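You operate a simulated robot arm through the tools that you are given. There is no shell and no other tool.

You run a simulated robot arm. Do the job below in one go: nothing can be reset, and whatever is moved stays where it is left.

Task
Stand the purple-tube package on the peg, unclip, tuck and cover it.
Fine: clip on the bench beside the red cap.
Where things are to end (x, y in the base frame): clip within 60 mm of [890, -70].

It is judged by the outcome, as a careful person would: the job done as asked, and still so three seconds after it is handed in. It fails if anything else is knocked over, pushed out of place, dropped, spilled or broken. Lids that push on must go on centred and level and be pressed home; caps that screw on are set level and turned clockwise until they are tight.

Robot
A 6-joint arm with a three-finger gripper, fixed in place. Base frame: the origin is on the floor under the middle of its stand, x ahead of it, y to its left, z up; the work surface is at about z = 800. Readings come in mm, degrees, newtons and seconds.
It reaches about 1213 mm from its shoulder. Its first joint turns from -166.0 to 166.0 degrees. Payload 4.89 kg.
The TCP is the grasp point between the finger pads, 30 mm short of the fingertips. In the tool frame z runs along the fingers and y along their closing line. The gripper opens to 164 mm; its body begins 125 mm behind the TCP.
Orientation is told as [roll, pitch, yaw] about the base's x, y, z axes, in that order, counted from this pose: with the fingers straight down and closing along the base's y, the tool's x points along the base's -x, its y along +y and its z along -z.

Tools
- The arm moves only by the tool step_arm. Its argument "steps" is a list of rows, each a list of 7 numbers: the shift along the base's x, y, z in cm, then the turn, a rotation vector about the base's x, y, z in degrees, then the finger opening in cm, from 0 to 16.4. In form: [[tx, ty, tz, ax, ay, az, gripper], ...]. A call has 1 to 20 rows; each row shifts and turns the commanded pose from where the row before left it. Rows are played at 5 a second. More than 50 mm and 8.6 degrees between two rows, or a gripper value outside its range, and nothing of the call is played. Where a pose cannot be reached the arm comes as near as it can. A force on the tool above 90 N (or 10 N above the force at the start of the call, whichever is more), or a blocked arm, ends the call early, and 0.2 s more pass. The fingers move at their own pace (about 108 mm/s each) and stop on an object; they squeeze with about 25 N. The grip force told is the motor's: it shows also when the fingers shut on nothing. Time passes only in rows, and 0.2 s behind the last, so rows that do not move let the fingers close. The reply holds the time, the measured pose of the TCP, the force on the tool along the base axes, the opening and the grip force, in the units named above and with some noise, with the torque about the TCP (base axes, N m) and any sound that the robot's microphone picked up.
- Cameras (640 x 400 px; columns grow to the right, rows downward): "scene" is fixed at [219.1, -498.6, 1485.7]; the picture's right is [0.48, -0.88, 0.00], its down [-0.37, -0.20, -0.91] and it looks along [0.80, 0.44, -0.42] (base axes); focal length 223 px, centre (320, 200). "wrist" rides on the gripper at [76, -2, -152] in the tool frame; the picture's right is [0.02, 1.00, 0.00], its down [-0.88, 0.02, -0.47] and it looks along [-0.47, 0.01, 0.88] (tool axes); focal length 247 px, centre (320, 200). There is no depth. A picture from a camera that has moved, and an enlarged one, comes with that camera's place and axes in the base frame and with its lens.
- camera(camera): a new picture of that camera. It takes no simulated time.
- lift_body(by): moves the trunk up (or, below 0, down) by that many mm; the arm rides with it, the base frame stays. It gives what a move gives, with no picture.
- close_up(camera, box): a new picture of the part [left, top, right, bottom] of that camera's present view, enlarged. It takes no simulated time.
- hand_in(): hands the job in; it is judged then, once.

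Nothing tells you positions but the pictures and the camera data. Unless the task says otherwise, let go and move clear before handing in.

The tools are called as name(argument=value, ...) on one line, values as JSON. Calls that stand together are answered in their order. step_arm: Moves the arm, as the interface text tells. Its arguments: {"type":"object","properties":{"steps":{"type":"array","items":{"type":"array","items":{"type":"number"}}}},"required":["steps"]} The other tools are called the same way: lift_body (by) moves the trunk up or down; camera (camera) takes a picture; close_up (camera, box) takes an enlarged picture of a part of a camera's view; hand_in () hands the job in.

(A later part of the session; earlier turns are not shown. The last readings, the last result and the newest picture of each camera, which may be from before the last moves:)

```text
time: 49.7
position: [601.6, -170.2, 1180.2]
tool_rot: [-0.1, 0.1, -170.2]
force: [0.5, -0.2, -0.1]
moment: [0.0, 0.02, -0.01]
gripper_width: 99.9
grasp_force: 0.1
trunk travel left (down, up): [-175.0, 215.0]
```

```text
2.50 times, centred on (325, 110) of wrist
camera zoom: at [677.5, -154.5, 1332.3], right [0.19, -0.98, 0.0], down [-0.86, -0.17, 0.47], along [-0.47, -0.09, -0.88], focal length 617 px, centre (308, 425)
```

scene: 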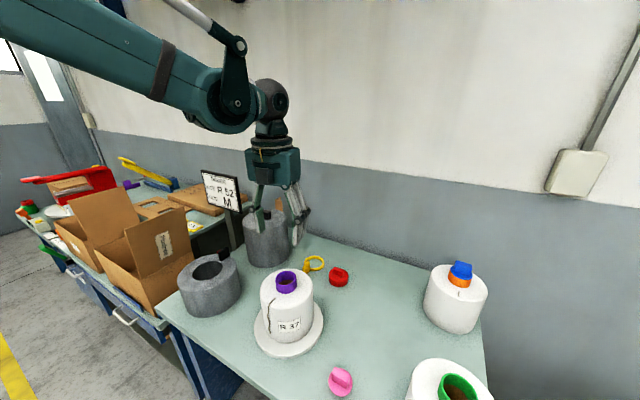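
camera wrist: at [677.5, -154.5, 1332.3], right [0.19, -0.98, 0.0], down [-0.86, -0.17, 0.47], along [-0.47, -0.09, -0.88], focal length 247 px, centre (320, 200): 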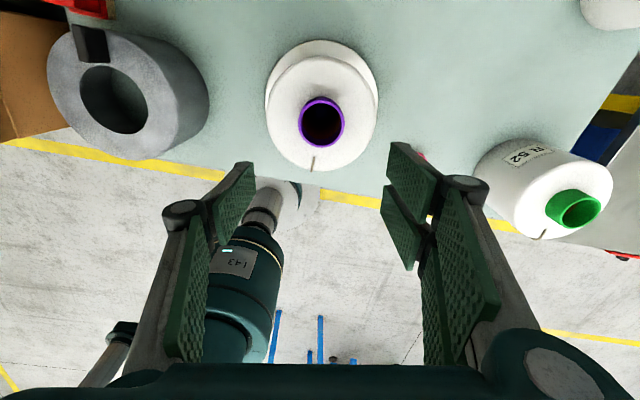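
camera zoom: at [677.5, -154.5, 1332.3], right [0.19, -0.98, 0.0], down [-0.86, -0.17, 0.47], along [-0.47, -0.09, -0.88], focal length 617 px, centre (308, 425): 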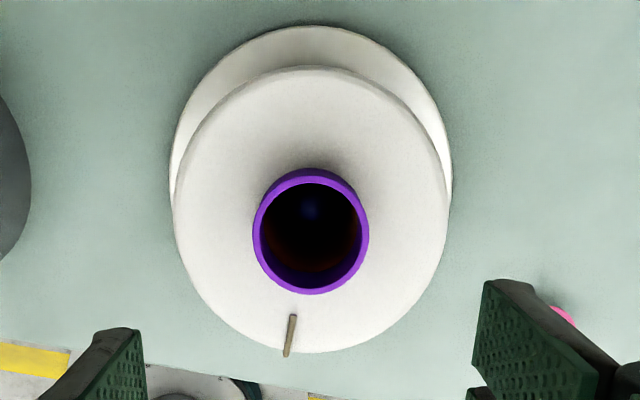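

The tube axis is about (609, -168.5); the blue peg tip is visible down inside the tube, so it is properly on the peg. I'll grip the tube again to turn the package.

step_arm(steps=[[0.35, 0.08, -3.5, 0, 0, 0, 10], [0.35, 0.08, -3.5, 0, 0, 0, 10], [0, 0, -3.5, 0, 0, 0, 10], [0, 0, -3.5, 0, 0, 0, 9], [0, 0, -1.6, 0, 0, 0, 9], [0, 0, -0.9, 0, 0, 0, 9], [0, 0, 0, 0, 0, 0, 9]])

close_up(camera="wrist", box=[220, 80, 420, 280])

close_up(camera="scene", box=[240, 220, 340, 320])

```text
time: 51.3
position: [608.4, -168.0, 1017.0]
tool_rot: [-0.2, 0.1, -170.1]
force: [0.5, -0.5, 0.0]
moment: [0.01, 0.04, 0.01]
gripper_width: 89.9
grasp_force: 0.0
trunk travel left (down, up): [-175.0, 215.0]
```

```text
2.00 times, centred on (320, 180) of wrist
camera zoom: at [683.2, -152.9, 1167.7], right [0.19, -0.98, 0.0], down [-0.86, -0.17, 0.47], along [-0.47, -0.09, -0.88], focal length 494 px, centre (320, 240)
```

zoom: 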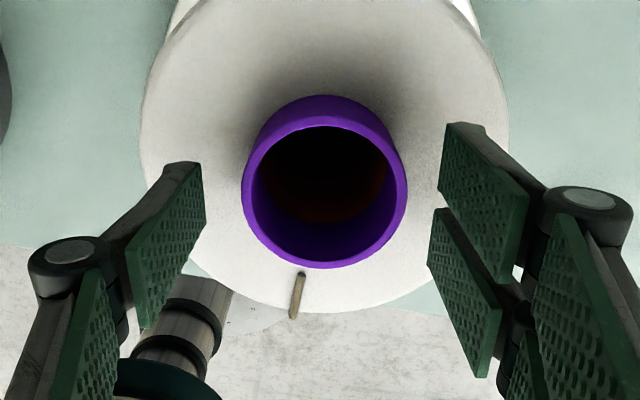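

```text
4.00 times, centred on (290, 270) of scene
camera zoom: at [219.1, -498.6, 1485.7], right [0.48, -0.88, 0.0], down [-0.37, -0.2, -0.91], along [0.8, 0.44, -0.42], focal length 892 px, centre (440, -80)
```

zoom: 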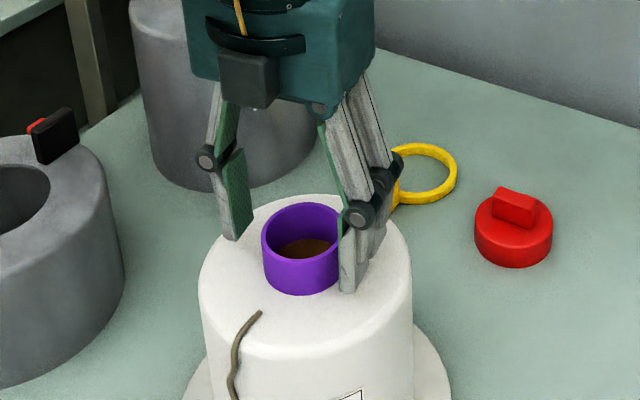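

Comparing both hand directions and the scene camera shows the wrist camera reads about 7 mm short along its x; the true tube/peg axis is near (612, -169). I'll correct, lower 3 mm and close on the tube.

step_arm(steps=[[0.36, -0.08, -0.3, 0, 0, 0, 9], [0, 0, 0, 0, 0, 0, 7], [0, 0, 0, 0, 0, 0, 5.5], [0, 0, 0, 0, 0, 0, 4.5], [0, 0, 0, 0, 0, 0, 4.5]])

close_up(camera="scene", box=[240, 220, 340, 320])

```text
time: 52.5
position: [613.0, -169.3, 1012.0]
tool_rot: [-0.2, 0.0, -170.2]
force: [0.3, 6.9, 0.8]
moment: [0.64, -0.06, 0.04]
gripper_width: 60.7
grasp_force: 25.0
trunk travel left (down, up): [-175.0, 215.0]
```

```text
4.00 times, centred on (290, 270) of scene
camera zoom: at [219.1, -498.6, 1485.7], right [0.48, -0.88, 0.0], down [-0.37, -0.2, -0.91], along [0.8, 0.44, -0.42], focal length 892 px, centre (440, -80)
```

zoom: 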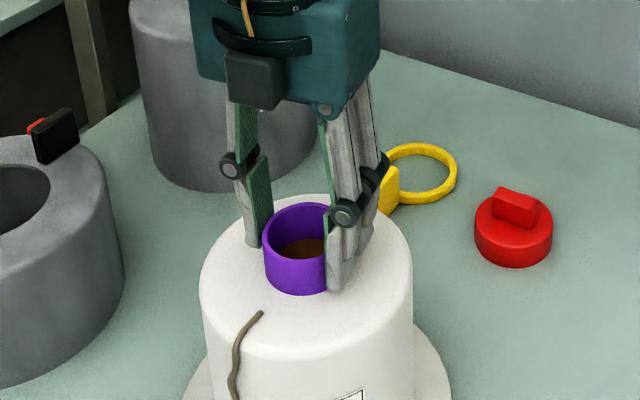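

Held. I'll turn the package +45° on the peg in small steps.

step_arm(steps=[[0, 0.04, 0.1, 0, 0, 0, 4.5], [0, 0, 0, 0, 0, 7.5, 4.5], [0, 0, 0, 0, 0, 7.5, 4.5], [0, 0, 0, 0, 0, 7.5, 4.5], [0, 0, 0, 0, 0, 7.5, 4.5], [0, 0, 0, 0, 0, 7.5, 4.5], [0, 0, 0, 0, 0, 7.5, 4.5], [0, 0, 0, 0, 0, 0, 4.5]])

close_up(camera="scene", box=[230, 230, 350, 360])

camera(camera="wrist")

```text
time: 54.3
position: [614.1, -168.4, 1013.3]
tool_rot: [-0.2, -0.1, -125.0]
force: [-0.8, -2.0, 0.2]
moment: [-0.45, -0.02, -0.11]
gripper_width: 61.0
grasp_force: 24.6
trunk travel left (down, up): [-175.0, 215.0]
```

```text
3.08 times, centred on (290, 295) of scene
camera zoom: at [219.1, -498.6, 1485.7], right [0.48, -0.88, 0.0], down [-0.37, -0.2, -0.91], along [0.8, 0.44, -0.42], focal length 686 px, centre (412, -92)
```

zoom: 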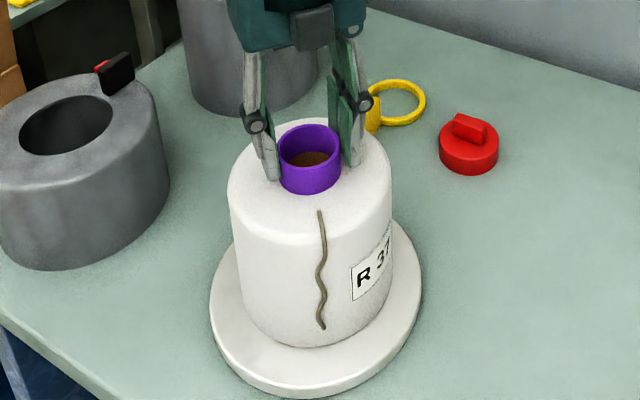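

```text
taken
camera wrist: at [656.4, -104.4, 1164.7], right [0.83, -0.56, 0.0], down [-0.49, -0.73, 0.47], along [-0.27, -0.39, -0.88], focal length 247 px, centre (320, 200)
```

wrist: 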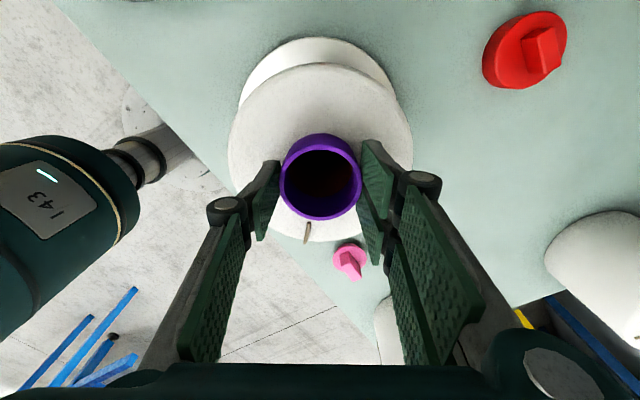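

The tail now faces about azimuth -135°, toward the scene camera. I'll release, rise, and move out along that direction before tilting the hand.

step_arm(steps=[[0, 0, 0, 0, 0, 0, 7], [0, 0, 0, 0, 0, 0, 9], [0, 0, 0, 0, 0, 0, 9], [0, 0, 3, 0, 0, 0, 9], [0, 0, 4, 0, 0, 0, 9], [0, 0, 4, 0, 0, -5, 9], [-2.86, -2.84, 1, 0, 0, -5, 9], [-2.86, -2.84, 0, 0, 0, 0, 9], [-2.86, -2.84, 0, 0, 0, 0, 9], [-2.86, -2.84, 0, 0, 0, 0, 9], [-2.86, -2.84, 0, 0, 0, 0, 9], [0, 0, 0, 0, 0, 0, 9]])

camera(camera="scene")

close_up(camera="scene", box=[240, 250, 350, 360])

```text
time: 56.9
position: [471.2, -312.0, 1134.0]
tool_rot: [-0.2, -0.1, -135.2]
force: [-0.2, -0.8, 0.7]
moment: [0.0, -0.02, 0.0]
gripper_width: 90.0
grasp_force: 0.1
trunk travel left (down, up): [-175.0, 215.0]
```

```text
taken
```

scene: 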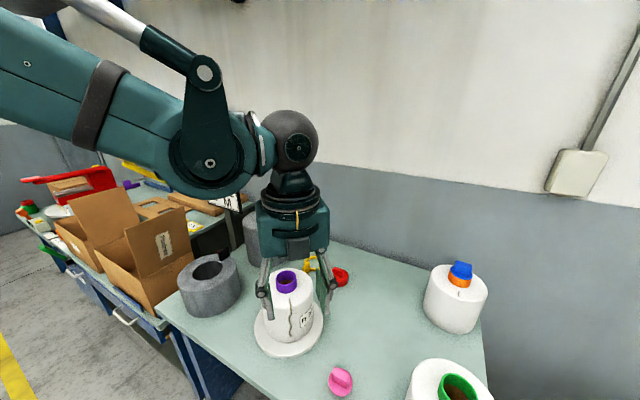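

```text
3.64 times, centred on (295, 305) of scene
camera zoom: at [219.1, -498.6, 1485.7], right [0.48, -0.88, 0.0], down [-0.37, -0.2, -0.91], along [0.8, 0.44, -0.42], focal length 811 px, centre (411, -182)
```

zoom: 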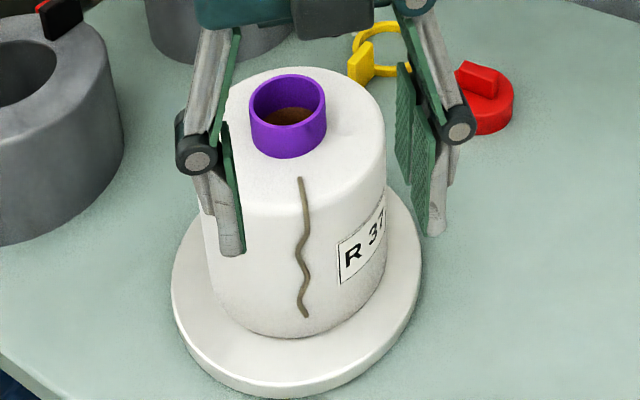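

The tail hangs near azimuth -134°, as wanted. I'll tilt the hand toward horizontal, half-way first, checking that the arm follows.

step_arm(steps=[[0, 0, 0, 5.303, -5.303, 0, 9], [0, 0, 0, 5.303, -5.303, 0, 9], [0, 0, 0, 5.303, -5.303, 0, 9], [0, 0, 0, 5.303, -5.303, 0, 9], [0, 0, 0, 5.303, -5.303, 0, 9], [0, 0, 0, 5.303, -5.303, 0, 9], [0, 0, 0, 0, 0, 0, 9]])

camera(camera="scene")

camera(camera="wrist")

```text
time: 58.5
position: [470.9, -311.0, 1132.2]
tool_rot: [-0.3, 44.9, -135.0]
force: [0.3, 0.2, 0.1]
moment: [0.01, 0.0, 0.0]
gripper_width: 89.8
grasp_force: 0.1
trunk travel left (down, up): [-175.0, 215.0]
```

```text
taken
```

scene: 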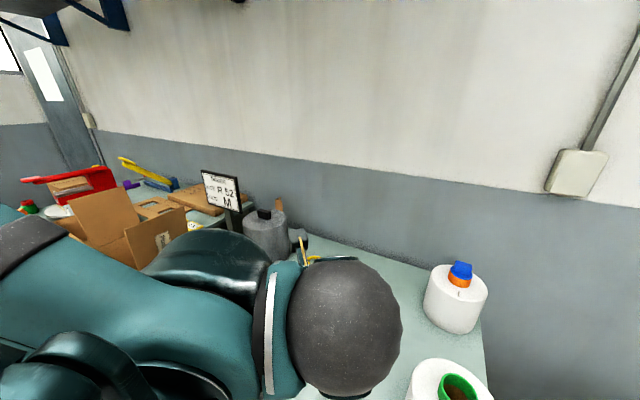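

```text
taken
camera wrist: at [431.4, -347.1, 1294.5], right [0.72, -0.7, 0.01], down [-0.66, -0.69, -0.29], along [0.21, 0.2, -0.96], focal length 247 px, centre (320, 200)
```

wrist: 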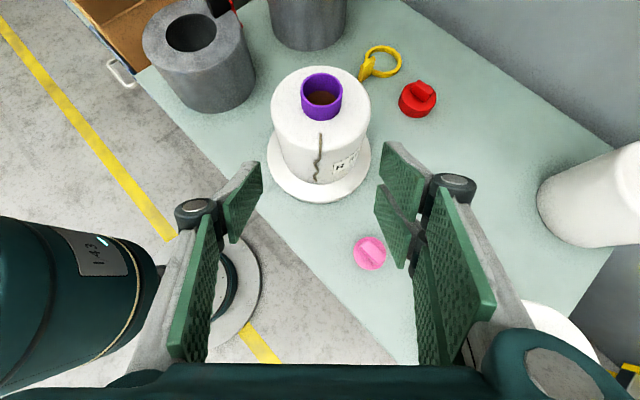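

The arm follows well and the wrist camera now sees the tail directly. I'll tilt the remaining 45°.

step_arm(steps=[[0, 0, -1, 5.303, -5.303, 0, 9], [0, 0, -1, 5.303, -5.303, 0, 9], [0, 0, -1, 5.303, -5.303, 0, 9], [0, 0, -1, 5.303, -5.303, 0, 9], [0, 0, -1, 5.303, -5.303, 0, 9], [0, 0, -1, 5.303, -5.303, 0, 9], [0, 0, 0, 0, 0, 0, 9]])

camera(camera="wrist")

camera(camera="scene")

```text
time: 60.1
position: [470.3, -313.6, 1074.1]
tool_rot: [-33.8, 89.8, -168.5]
force: [0.2, -0.1, 0.2]
moment: [-0.03, -0.03, 0.04]
gripper_width: 90.3
grasp_force: 0.2
trunk travel left (down, up): [-175.0, 215.0]
```

```text
taken
camera wrist: at [361.7, -418.8, 1150.9], right [0.71, -0.7, 0.02], down [-0.32, -0.35, -0.88], along [0.63, 0.62, -0.48], focal length 247 px, centre (320, 200)
```

wrist: 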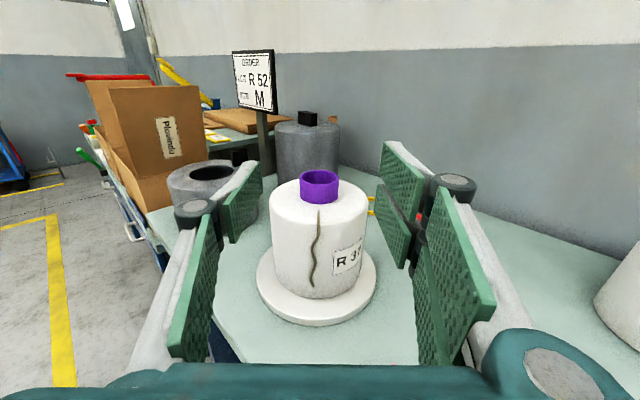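

```text
taken
```

scene: 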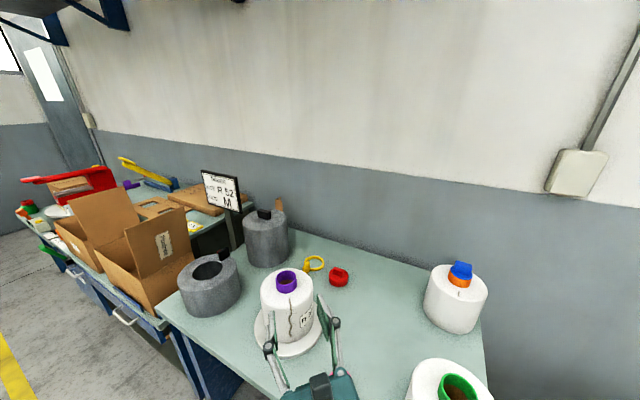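

The hand is level and both cameras see the tail. I'll lower to pinch height and move in closer.

step_arm(steps=[[0.5, 0.6, -4, 0, 0, 0, 7], [0.8, 1.0, -4, 0, 0, 0, 7], [1.0, 1.3, -4, 0, 0, 0, 6], [1.0, 1.3, -4, 0, 0, 0, 6], [0, 0, 0, 0, 0, 0, 6]])

camera(camera="wrist")

close_up(camera="wrist", box=[240, 60, 400, 280])

close_up(camera="scene", box=[240, 260, 360, 380])

```text
time: 61.3
position: [543.9, -349.6, 1019.6]
tool_rot: [-22.0, 89.9, -156.5]
force: [0.8, -0.6, 0.2]
moment: [0.0, 0.01, 0.0]
gripper_width: 60.0
grasp_force: 0.1
out of reach, approached as far as the arm can: row 1, 2, 3, 4
trunk travel left (down, up): [-175.0, 215.0]
```

```text
taken
camera wrist: at [435.1, -455.8, 1096.0], right [0.71, -0.7, 0.02], down [-0.32, -0.35, -0.88], along [0.62, 0.62, -0.48], focal length 247 px, centre (320, 200)
```

wrist: 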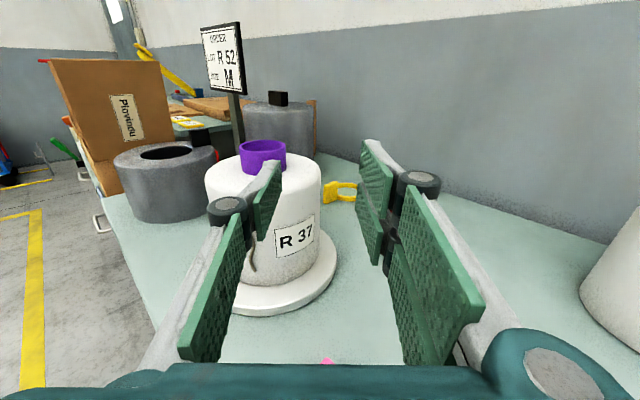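

```text
1.82 times, centred on (320, 170) of wrist
camera zoom: at [435.1, -455.8, 1096.0], right [0.71, -0.7, 0.02], down [-0.32, -0.35, -0.88], along [0.62, 0.62, -0.48], focal length 449 px, centre (320, 254)
```

zoom: 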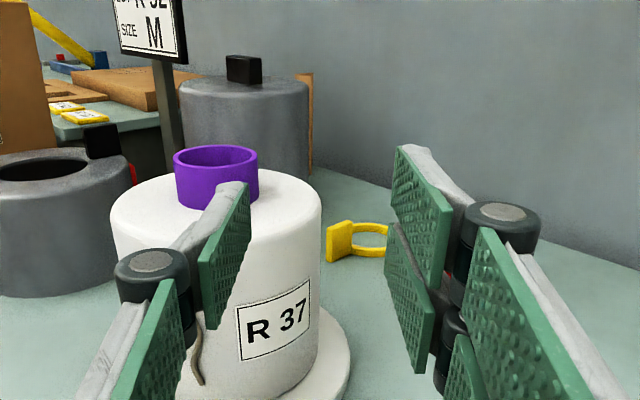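

```text
3.33 times, centred on (300, 320) of scene
camera zoom: at [219.1, -498.6, 1485.7], right [0.48, -0.88, 0.0], down [-0.37, -0.2, -0.91], along [0.8, 0.44, -0.42], focal length 744 px, centre (387, -200)
```

zoom: 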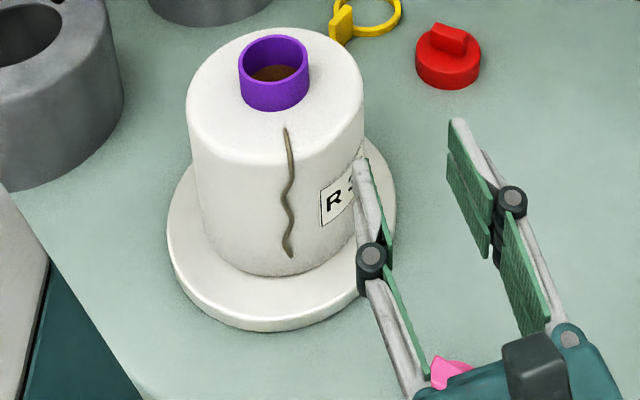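

Going lower here is out of the arm's reach, so it slid sideways. I'll test with a small upward move to see how it responds; lowering the trunk should give the needed height afterwards.

step_arm(steps=[[0, 0, 1, 0, 0, 0, 6], [0, 0, 1, 0, 0, 0, 6]])

```text
time: 61.9
position: [543.9, -348.7, 1038.5]
tool_rot: [-46.0, 89.9, 179.2]
force: [0.6, -0.3, -0.2]
moment: [0.03, 0.0, 0.06]
gripper_width: 59.8
grasp_force: 0.1
trunk travel left (down, up): [-175.0, 215.0]
```

The arm accepts small moves from where it is. I'll go back to the reachable spot and test the approach line at z ≈ 1089 (clear above the package); the same joint poses then work 175 mm lower with the trunk down.

step_arm(steps=[[-2.5, 1.2, 2.5, 0, 0, 0, 6], [-2.5, 1.2, 1.5, 0, 0, 0, 6], [-2.4, 1.2, 1.0, 0, 0, 0, 6], [0, 0, 0, 0, 0, 0, 6], [2, 2.3, 0, 0, 0, 0, 6], [2, 2.3, 0, 0, 0, 0, 6], [2.2, 2.4, 0, 0, 0, 0, 6], [0, 0, 0, 0, 0, 0, 6]])

camera(camera="wrist")

```text
time: 63.7
position: [535.8, -244.4, 1094.0]
tool_rot: [-18.3, 89.7, -153.0]
force: [-0.7, -1.0, 0.6]
moment: [0.0, -0.01, 0.02]
gripper_width: 60.0
grasp_force: 0.1
out of reach, approached as far as the arm can: row 7
trunk travel left (down, up): [-175.0, 215.0]
```

```text
taken
camera wrist: at [426.1, -351.1, 1170.5], right [0.71, -0.7, 0.02], down [-0.32, -0.35, -0.88], along [0.62, 0.62, -0.48], focal length 247 px, centre (320, 200)
```

wrist: 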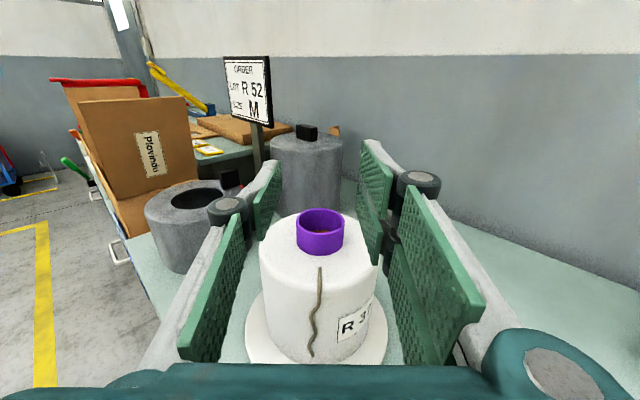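

The line is just reachable at that relative height. I'll retreat along it and lower the trunk in stages.

step_arm(steps=[[-2.2, -1.9, 0, 0, 0, 0, 6], [-2.2, -1.9, 0, 0, 0, 0, 6], [0, 0, 0, 0, 0, 0, 6]])

lift_body(by=-100)

camera(camera="wrist")

camera(camera="scene")

```text
time: 64.5
position: [491.4, -283.8, 1095.8]
tool_rot: [-38.3, 89.9, -173.1]
force: [0.5, 0.3, -0.3]
moment: [0.05, -0.03, 0.04]
gripper_width: 60.1
grasp_force: 0.1
trunk travel left (down, up): [-175.0, 215.0]
```

```text
time: 65.9
position: [491.5, -284.9, 995.8]
tool_rot: [-41.2, 90.0, -176.0]
force: [0.4, 0.8, -0.4]
moment: [0.01, -0.02, -0.01]
gripper_width: 60.1
grasp_force: 0.2
trunk travel left (down, up): [-75.0, 315.0]
```

```text
taken
camera wrist: at [381.8, -389.9, 1071.5], right [0.71, -0.7, 0.02], down [-0.32, -0.35, -0.88], along [0.63, 0.62, -0.47], focal length 247 px, centre (320, 200)
```

wrist: 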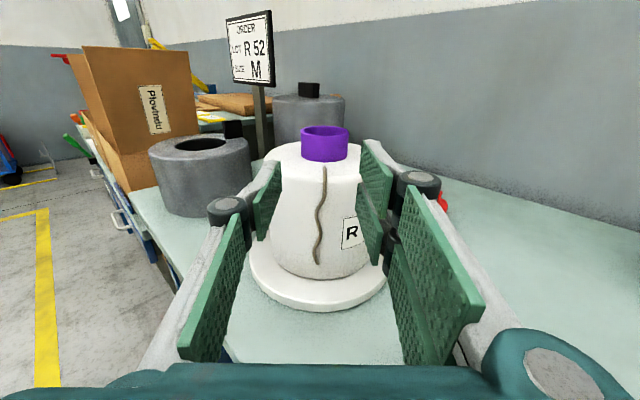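

```text
taken
```

scene: 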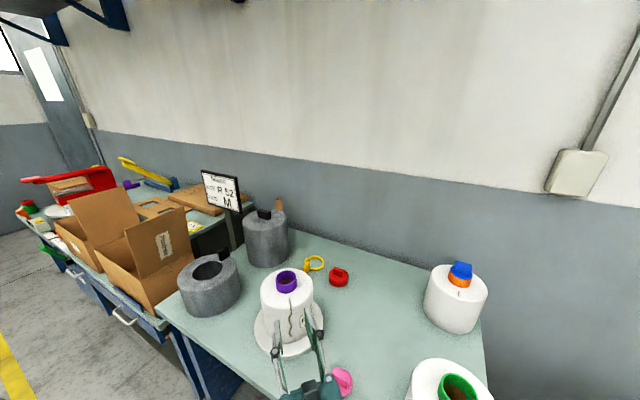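

Clear so far. I'll lower the trunk the remaining 75 mm.

lift_body(by=-75)

camera(camera="wrist")

close_up(camera="wrist", box=[250, 80, 390, 280])

close_up(camera="scene", box=[240, 260, 370, 400])

```text
time: 67.0
position: [490.4, -283.5, 921.0]
tool_rot: [-41.6, 90.0, -176.4]
force: [-0.2, -0.4, -0.1]
moment: [-0.03, 0.0, -0.03]
gripper_width: 60.0
grasp_force: 0.2
trunk travel left (down, up): [0.0, 390.0]
```

```text
taken
camera wrist: at [381.8, -389.9, 996.4], right [0.71, -0.7, 0.02], down [-0.32, -0.35, -0.88], along [0.63, 0.62, -0.47], focal length 247 px, centre (320, 200)
```

wrist: 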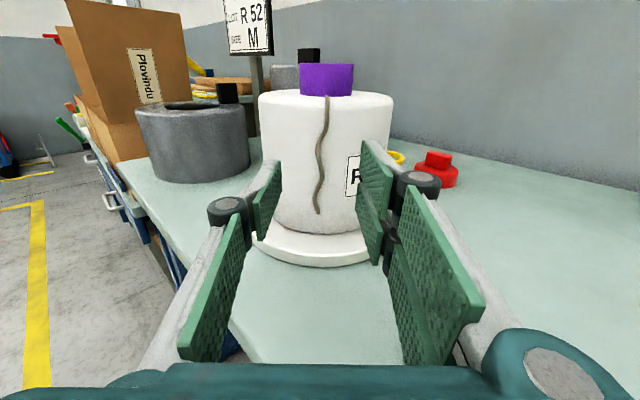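

```text
2.00 times, centred on (320, 180) of wrist
camera zoom: at [381.8, -389.9, 996.4], right [0.71, -0.7, 0.02], down [-0.32, -0.35, -0.88], along [0.63, 0.62, -0.47], focal length 494 px, centre (320, 240)
```

zoom: 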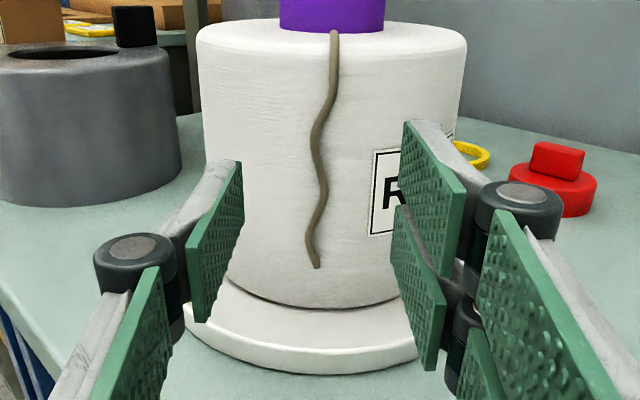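

```text
2.86 times, centred on (305, 330) of scene
camera zoom: at [219.1, -498.6, 1485.7], right [0.48, -0.88, 0.0], down [-0.37, -0.2, -0.91], along [0.8, 0.44, -0.42], focal length 637 px, centre (363, -171)
```

zoom: 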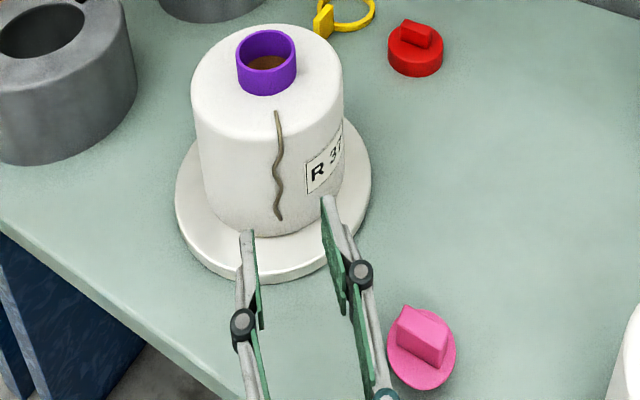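

The fingers straddle the tail nicely. I'll advance toward the surface, then creep in until the tips just touch.

step_arm(steps=[[1.3, 1.5, 0.1, 0, 0, 0, 5], [1.3, 1.3, 0.1, 0, 0, 0, 4.5], [0.7, 0.7, 0, 0, 0, 0, 4], [0, 0, 0, 0, 0, 0, 4]])

close_up(camera="wrist", box=[250, 80, 390, 280])

close_up(camera="scene", box=[250, 290, 340, 380])

```text
time: 68.0
position: [525.8, -248.4, 923.9]
tool_rot: [-42.1, 89.9, -177.0]
force: [-0.4, 0.4, 1.2]
moment: [0.0, 0.01, -0.02]
gripper_width: 39.8
grasp_force: 0.1
trunk travel left (down, up): [0.0, 390.0]
```

```text
2.00 times, centred on (320, 180) of wrist
camera zoom: at [415.8, -353.9, 998.7], right [0.71, -0.7, 0.02], down [-0.32, -0.35, -0.88], along [0.63, 0.62, -0.47], focal length 494 px, centre (320, 240)
```

zoom: 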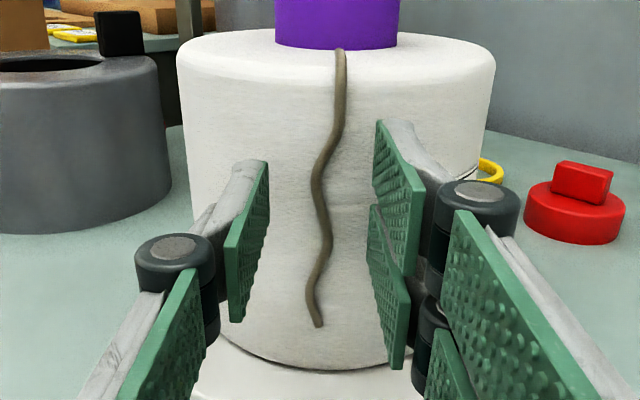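

```text
4.44 times, centred on (295, 335) of scene
camera zoom: at [219.1, -498.6, 1485.7], right [0.48, -0.88, 0.0], down [-0.37, -0.2, -0.91], along [0.8, 0.44, -0.42], focal length 992 px, centre (431, -400)
```

zoom: 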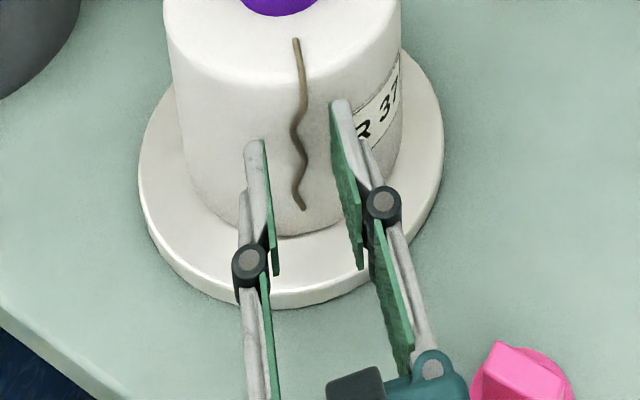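

Tips are about 8 mm from the body surface with the tail centred between them. I'll creep in while watching the force.

step_arm(steps=[[0.2, 0.2, 0, 0, 0, 0, 4], [0.2, 0.2, 0, 0, 0, 0, 4], [0, 0, 0, 0, 0, 0, 4]])

```text
time: 68.8
position: [528.6, -245.6, 922.4]
tool_rot: [-41.3, 89.9, -176.2]
force: [-0.2, -0.7, 0.1]
moment: [-0.01, 0.0, -0.02]
gripper_width: 39.9
grasp_force: 0.0
trunk travel left (down, up): [0.0, 390.0]
```

step_arm(steps=[[0.15, 0.15, 0, 0, 0, 0, 4], [0, 0, 0, 0, 0, 0, 4]])

close_up(camera="wrist", box=[270, 110, 370, 230])

close_up(camera="scene", box=[260, 290, 330, 350])

```text
time: 69.4
position: [530.2, -242.4, 923.0]
tool_rot: [-30.4, 89.9, -165.1]
force: [-0.3, 0.6, -0.9]
moment: [-0.05, -0.02, 0.02]
gripper_width: 40.2
grasp_force: 0.1
trunk travel left (down, up): [0.0, 390.0]
```

```text
3.33 times, centred on (320, 170) of wrist
camera zoom: at [420.8, -348.9, 999.0], right [0.71, -0.7, 0.02], down [-0.32, -0.35, -0.88], along [0.63, 0.62, -0.48], focal length 823 px, centre (320, 300)
```

zoom: 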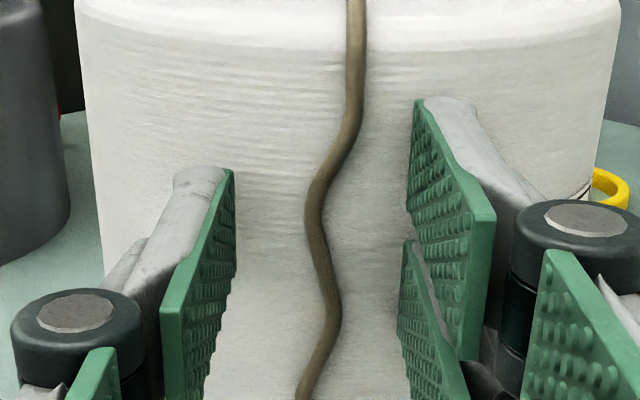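

```text
6.67 times, centred on (295, 320) of scene
camera zoom: at [219.1, -498.6, 1485.7], right [0.48, -0.88, 0.0], down [-0.37, -0.2, -0.91], along [0.8, 0.44, -0.42], focal length 1487 px, centre (487, -600)
```

zoom: 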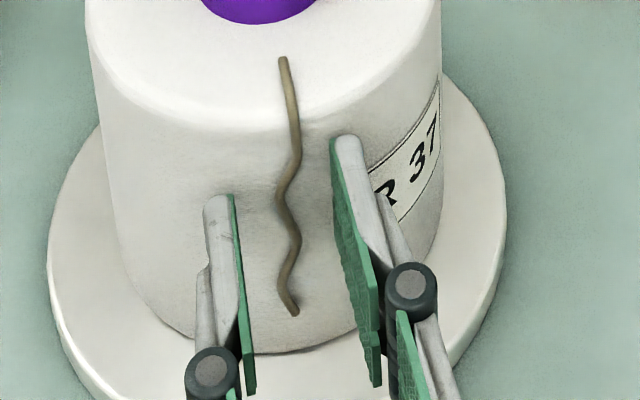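

Still no contact. One more 1.5 mm step, then close the fingers on the tail.

step_arm(steps=[[0.1, 0.1, 0, 0, 0, 0, 4], [0, 0, 0, 0, 0, 0, 4]])

```text
time: 70.0
position: [530.0, -241.5, 922.8]
tool_rot: [-30.0, 89.8, -164.7]
force: [-0.1, -0.5, 0.1]
moment: [0.0, 0.01, 0.03]
gripper_width: 40.0
grasp_force: 0.0
trunk travel left (down, up): [0.0, 390.0]
```

step_arm(steps=[[0, 0, 0, 0, 0, 0, 2.5], [0, 0, 0, 0, 0, 0, 1.2], [0, 0, 0, 0, 0, 0, 0], [0, 0, 0, 0, 0, 0, 0], [0, 0, 0, 0, 0, 0, 0]])

close_up(camera="wrist", box=[270, 100, 370, 220])

close_up(camera="scene", box=[260, 290, 330, 350])

```text
time: 71.2
position: [530.2, -241.8, 923.7]
tool_rot: [-30.0, 89.8, -164.7]
force: [0.3, 0.1, -0.4]
moment: [0.0, -0.03, 0.03]
gripper_width: 0.0
grasp_force: 24.7
trunk travel left (down, up): [0.0, 390.0]
```

```text
3.33 times, centred on (320, 160) of wrist
camera zoom: at [421.7, -347.9, 999.2], right [0.71, -0.7, 0.02], down [-0.32, -0.35, -0.88], along [0.63, 0.62, -0.48], focal length 823 px, centre (320, 333)
```

zoom: 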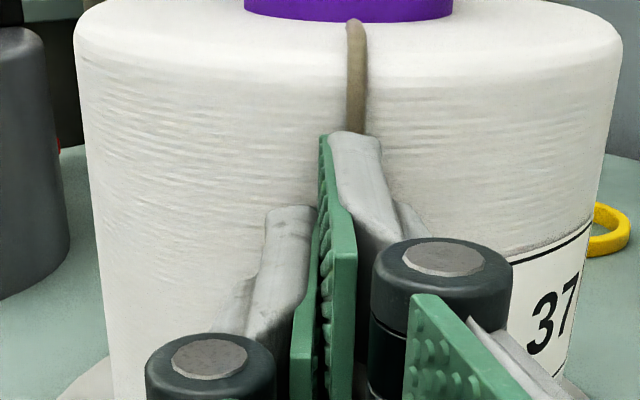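

```text
6.67 times, centred on (295, 320) of scene
camera zoom: at [219.1, -498.6, 1485.7], right [0.48, -0.88, 0.0], down [-0.37, -0.2, -0.91], along [0.8, 0.44, -0.42], focal length 1487 px, centre (487, -600)
```

zoom: 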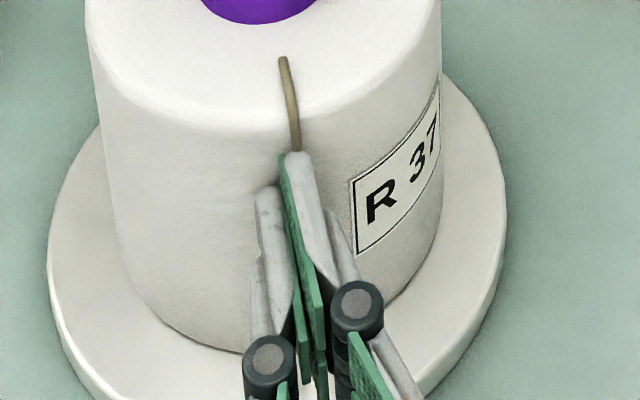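

The fingers closed fully (0 mm), so the tail may be soft or slipped. I'll pull back a centimetre and see whether the tail comes along.

step_arm(steps=[[-0.4, -0.4, 0, 0, 0, 0, 0], [-0.4, -0.4, 0, 0, 0, 0, 0], [-0.4, -0.4, 0, 0, 0, 0, 0], [0, 0, 0, 0, 0, 0, 0]])

close_up(camera="wrist", box=[270, 80, 370, 220])

close_up(camera="scene", box=[260, 290, 330, 350])

```text
time: 72.2
position: [517.4, -253.7, 921.1]
tool_rot: [-40.6, 89.8, -175.5]
force: [0.0, -1.1, -0.4]
moment: [0.02, 0.03, 0.0]
gripper_width: 0.0
grasp_force: 25.0
trunk travel left (down, up): [0.0, 390.0]
```

```text
2.86 times, centred on (320, 150) of wrist
camera zoom: at [408.9, -360.0, 998.2], right [0.71, -0.7, 0.02], down [-0.32, -0.35, -0.88], along [0.63, 0.62, -0.47], focal length 706 px, centre (320, 343)
```

zoom: 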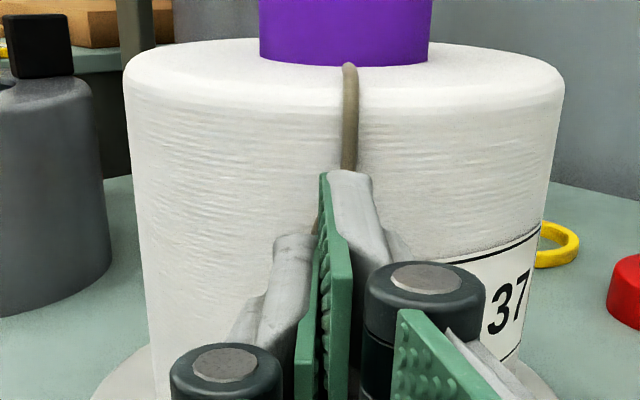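

```text
6.67 times, centred on (295, 320) of scene
camera zoom: at [219.1, -498.6, 1485.7], right [0.48, -0.88, 0.0], down [-0.37, -0.2, -0.91], along [0.8, 0.44, -0.42], focal length 1487 px, centre (487, -600)
```

zoom: 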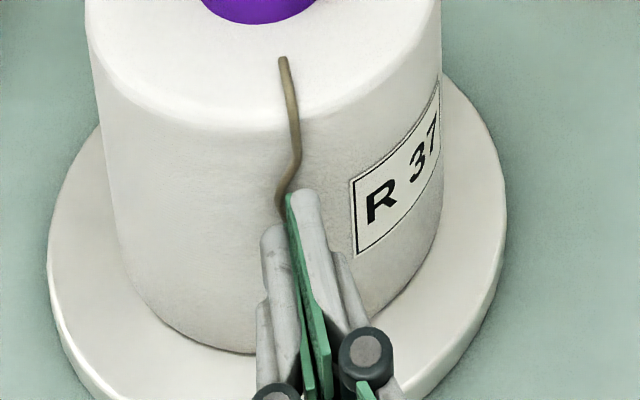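

The tail stayed put, so the tips may not have reached around it. I'll reopen slightly, go in until the tips actually touch the body, and close again.

step_arm(steps=[[0, 0, 0, 0, 0, 0, 2.5], [0, 0, 0, 0, 0, 0, 2.5], [0.4, 0.4, 0, 0, 0, 0, 2.5], [0.4, 0.4, 0, 0, 0, 0, 2.5], [0.4, 0.4, 0, 0, 0, 0, 2.5], [0.15, 0.15, 0, 0, 0, 0, 2.5], [0, 0, 0, 0, 0, 0, 2.5]])

step_arm(steps=[[0.1, 0.1, 0, 0, 0, 0, 2.5], [0.1, 0.1, 0, 0, 0, 0, 2.5], [0, 0, 0, 0, 0, 0, 2.5]])

close_up(camera="wrist", box=[270, 80, 370, 220])

close_up(camera="scene", box=[260, 290, 330, 350])

```text
time: 73.8
position: [532.2, -240.8, 922.4]
tool_rot: [-27.3, 89.9, -162.0]
force: [0.2, 0.2, 0.4]
moment: [0.01, 0.0, -0.02]
gripper_width: 24.8
grasp_force: 0.0
trunk travel left (down, up): [0.0, 390.0]
```

```text
time: 74.6
position: [533.0, -239.5, 924.0]
tool_rot: [-22.3, 89.8, -157.1]
force: [-4.6, -5.4, 3.6]
moment: [0.13, -0.22, -0.14]
gripper_width: 25.0
grasp_force: 0.1
trunk travel left (down, up): [0.0, 390.0]
```

```text
2.86 times, centred on (320, 150) of wrist
camera zoom: at [424.6, -345.4, 999.4], right [0.71, -0.7, 0.02], down [-0.32, -0.35, -0.88], along [0.63, 0.62, -0.48], focal length 706 px, centre (320, 343)
```

zoom: 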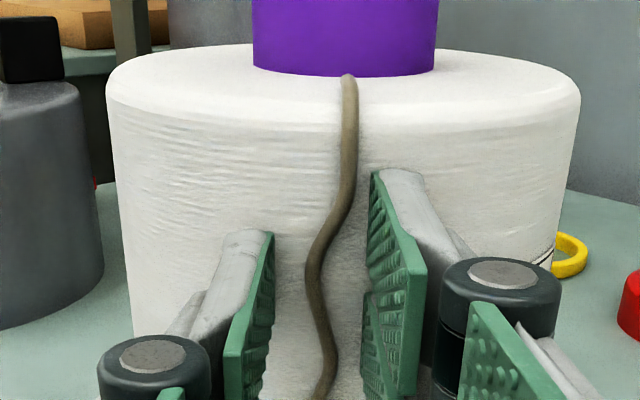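

```text
6.67 times, centred on (295, 320) of scene
camera zoom: at [219.1, -498.6, 1485.7], right [0.48, -0.88, 0.0], down [-0.37, -0.2, -0.91], along [0.8, 0.44, -0.42], focal length 1487 px, centre (487, -600)
```

zoom: 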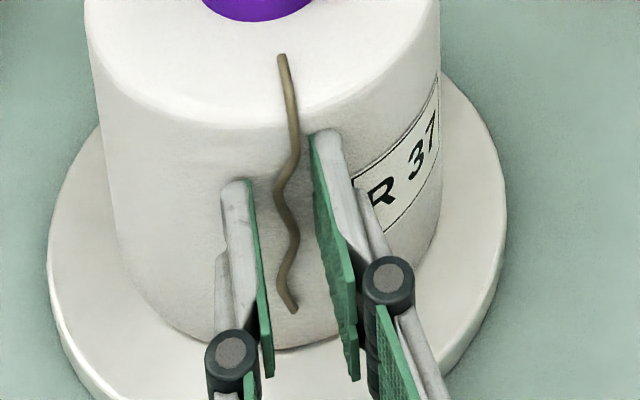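

Now the tips press lightly on the body (about 7 N) on both sides of the tail. Closing.

step_arm(steps=[[0, 0, 0, 0, 0, 0, 1.5], [0, 0, 0, 0, 0, 0, 0.8], [0, 0, 0, 0, 0, 0, 0.2], [0, 0, 0, 0, 0, 0, 0], [0, 0, 0, 0, 0, 0, 0]])

close_up(camera="wrist", box=[270, 80, 370, 220])

close_up(camera="scene", box=[260, 290, 330, 350])

```text
time: 75.8
position: [534.3, -238.6, 923.1]
tool_rot: [-22.0, 89.7, -156.6]
force: [-1.0, 0.4, 0.7]
moment: [-0.06, 0.0, 0.03]
gripper_width: 0.1
grasp_force: 24.2
trunk travel left (down, up): [0.0, 390.0]
```

```text
2.86 times, centred on (320, 150) of wrist
camera zoom: at [424.8, -345.3, 999.3], right [0.71, -0.7, 0.02], down [-0.32, -0.35, -0.88], along [0.63, 0.62, -0.48], focal length 706 px, centre (320, 343)
```

zoom: 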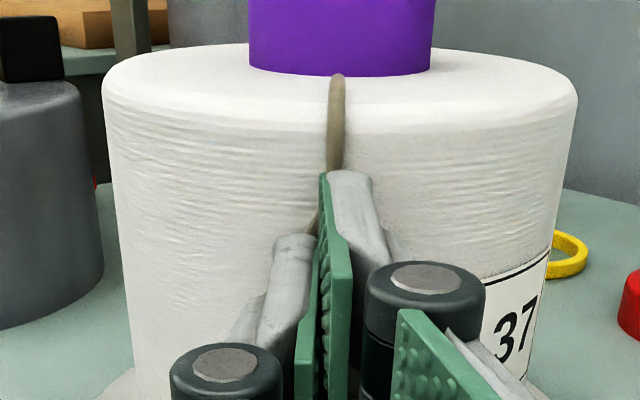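

```text
6.67 times, centred on (295, 320) of scene
camera zoom: at [219.1, -498.6, 1485.7], right [0.48, -0.88, 0.0], down [-0.37, -0.2, -0.91], along [0.8, 0.44, -0.42], focal length 1487 px, centre (487, -600)
```

zoom: 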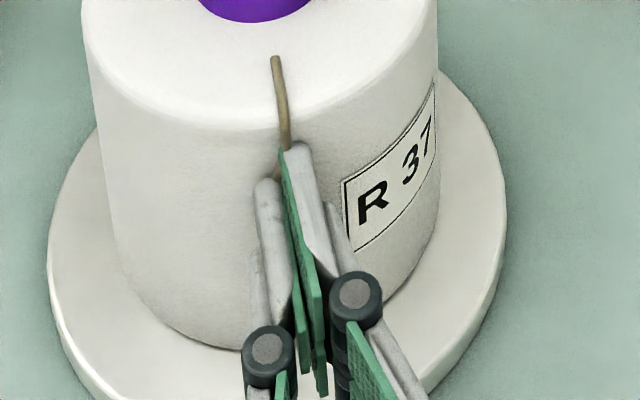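

Closed to zero again, so the tail has no bulk to the fingers. I'll pull back to see if it now follows.

step_arm(steps=[[-0.4, -0.4, 0, 0, 0, 0, 0], [-0.5, -0.5, 0, 0, 0, 0, 0], [-0.5, -0.5, 0, 0, 0, 0, 0], [-0.7, -0.7, 0, 0, 0, 0, 0], [0, 0, 0, 0, 0, 0, 0]])

close_up(camera="wrist", box=[250, 60, 390, 240])

close_up(camera="scene", box=[250, 270, 340, 350])

```text
time: 77.0
position: [512.8, -261.7, 922.0]
tool_rot: [-40.3, 89.9, -175.1]
force: [-0.7, 0.6, 0.6]
moment: [0.02, 0.0, 0.01]
gripper_width: 0.1
grasp_force: 25.4
trunk travel left (down, up): [0.0, 390.0]
```

```text
2.22 times, centred on (320, 150) of wrist
camera zoom: at [402.5, -366.8, 998.4], right [0.71, -0.7, 0.02], down [-0.32, -0.35, -0.88], along [0.63, 0.62, -0.47], focal length 549 px, centre (320, 311)
```

zoom: 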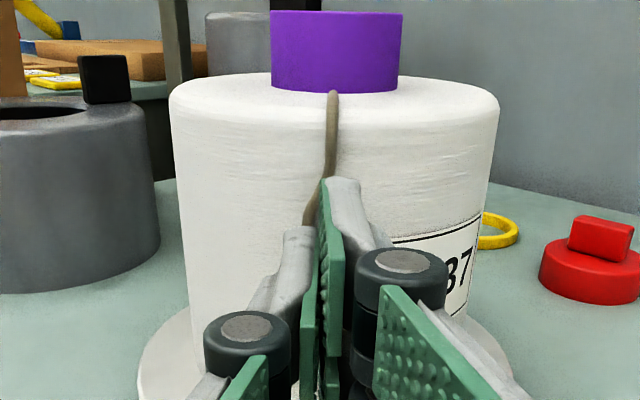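

```text
5.00 times, centred on (295, 310) of scene
camera zoom: at [219.1, -498.6, 1485.7], right [0.48, -0.88, 0.0], down [-0.37, -0.2, -0.91], along [0.8, 0.44, -0.42], focal length 1116 px, centre (445, -350)
```

zoom: 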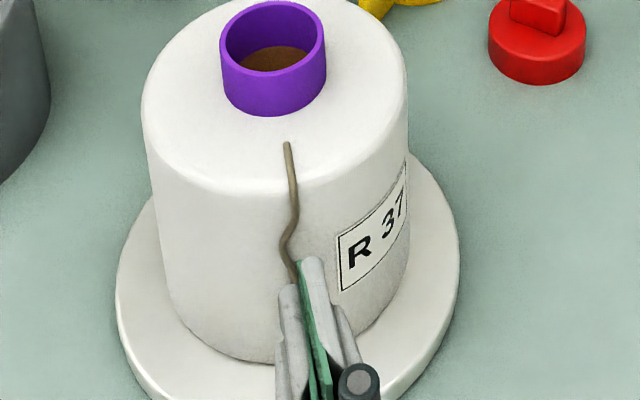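

The tail still stays on the body; it seems the hold must be taken elsewhere, probably at its free end lower down. I'll back off a little and check how low the hand can go here.

step_arm(steps=[[-0.7, -0.7, 0, 0, 0, 0, 2], [-0.7, -0.7, -0.5, 0, 0, 0, 3], [0, 0, -1, 0, 0, 0, 3], [0, 0, -1, 0, 0, 0, 3], [0, 0, 0, 0, 0, 0, 3]])

close_up(camera="wrist", box=[250, 60, 390, 240])

camera(camera="scene")

```text
time: 78.2
position: [501.1, -281.9, 909.9]
tool_rot: [-17.4, 89.7, -152.1]
force: [-0.5, -1.3, -0.2]
moment: [-0.03, 0.0, -0.01]
gripper_width: 29.9
grasp_force: 0.1
out of reach, approached as far as the arm can: row 3, 4
trunk travel left (down, up): [0.0, 390.0]
```

```text
2.22 times, centred on (320, 150) of wrist
camera zoom: at [393.4, -387.4, 985.9], right [0.71, -0.7, 0.02], down [-0.32, -0.35, -0.88], along [0.62, 0.62, -0.48], focal length 549 px, centre (320, 311)
```

zoom: 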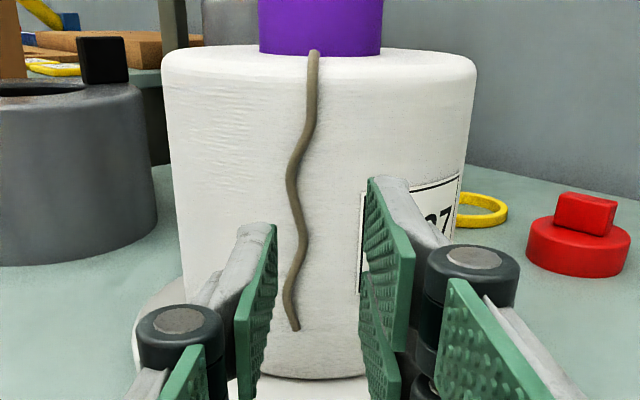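

```text
taken
```

scene: 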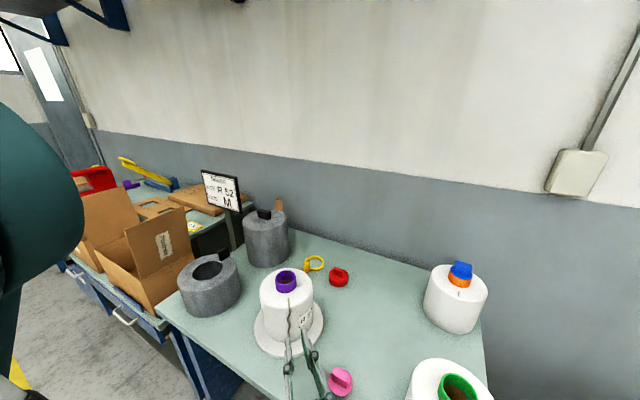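

The hand is at its low limit here when level. Tilting the fingers about 11° downward will bring the tips to the tail's free end while the wrist stays high; I'll do that while still clear of the body.

step_arm(steps=[[-0.3, 0.1, -0.8, -1.94, 1.94, 0, 3], [-0.2, 0.1, -1.2, -1.94, 1.94, 0, 3], [-0.1, 0.2, -1.2, -1.94, 1.94, 0, 3], [0, 0.2, -1.2, -1.94, 1.94, 0, 3], [0, 0, 0, 0, 0, 0, 3]])

close_up(camera="wrist", box=[250, 60, 390, 240])

close_up(camera="scene", box=[240, 280, 360, 400])

```text
time: 79.4
position: [495.6, -275.6, 864.5]
tool_rot: [-0.7, 78.9, -135.5]
force: [0.4, -0.1, 0.6]
moment: [0.03, -0.01, 0.01]
gripper_width: 30.1
grasp_force: 0.1
trunk travel left (down, up): [0.0, 390.0]
```

```text
2.22 times, centred on (320, 150) of wrist
camera zoom: at [399.8, -369.1, 968.2], right [0.71, -0.7, 0.02], down [-0.43, -0.46, -0.77], along [0.55, 0.54, -0.63], focal length 549 px, centre (320, 311)
```

zoom: 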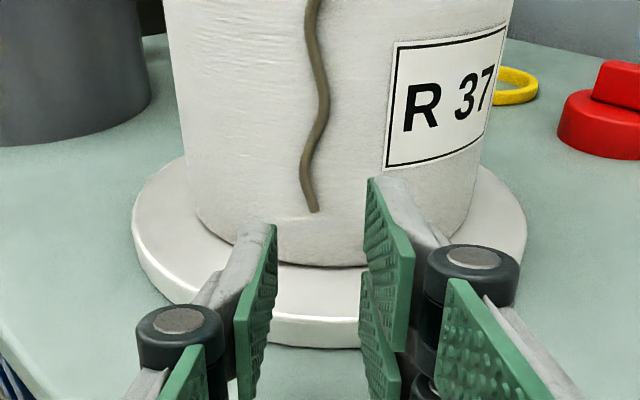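

```text
3.33 times, centred on (300, 340) of scene
camera zoom: at [219.1, -498.6, 1485.7], right [0.48, -0.88, 0.0], down [-0.37, -0.2, -0.91], along [0.8, 0.44, -0.42], focal length 744 px, centre (387, -267)
```

zoom: 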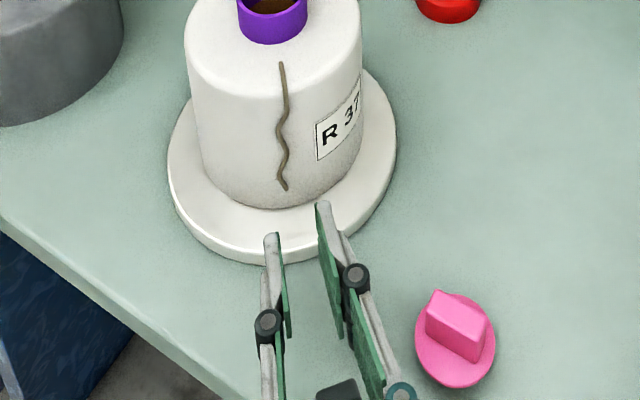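

The tail's free end now sits right between the fingers' line. Advancing to it.

step_arm(steps=[[1.0, 1.0, 0, 0, 0, 0, 3], [1.0, 1.0, 0, 0, 0, 0, 3], [0.6, 0.6, 0, 0, 0, 0, 3], [0, 0, 0, 0, 0, 0, 3]])

close_up(camera="wrist", box=[250, 80, 390, 260])

close_up(camera="scene", box=[250, 300, 340, 380])

```text
time: 80.4
position: [522.8, -251.1, 865.8]
tool_rot: [-0.7, 78.8, -135.3]
force: [-0.6, 0.9, 0.7]
moment: [0.02, -0.02, 0.03]
gripper_width: 29.9
grasp_force: 0.0
trunk travel left (down, up): [0.0, 390.0]
```

```text
2.22 times, centred on (320, 170) of wrist
camera zoom: at [426.0, -343.7, 969.2], right [0.71, -0.7, 0.02], down [-0.43, -0.46, -0.77], along [0.55, 0.54, -0.63], focal length 549 px, centre (320, 267)
```

zoom: 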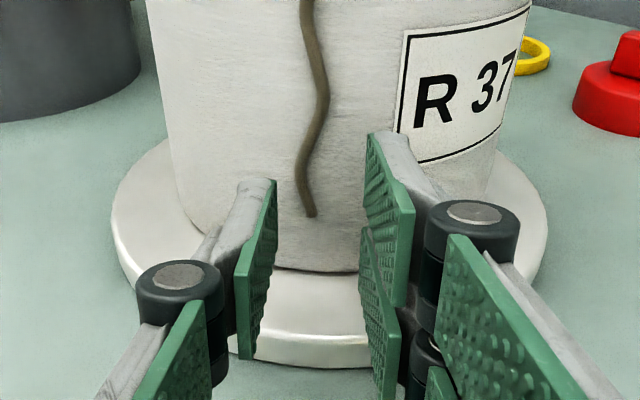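

```text
5.00 times, centred on (295, 340) of scene
camera zoom: at [219.1, -498.6, 1485.7], right [0.48, -0.88, 0.0], down [-0.37, -0.2, -0.91], along [0.8, 0.44, -0.42], focal length 1116 px, centre (445, -500)
```

zoom: 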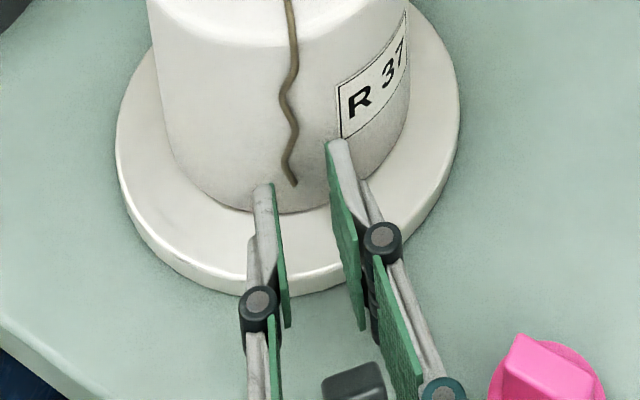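

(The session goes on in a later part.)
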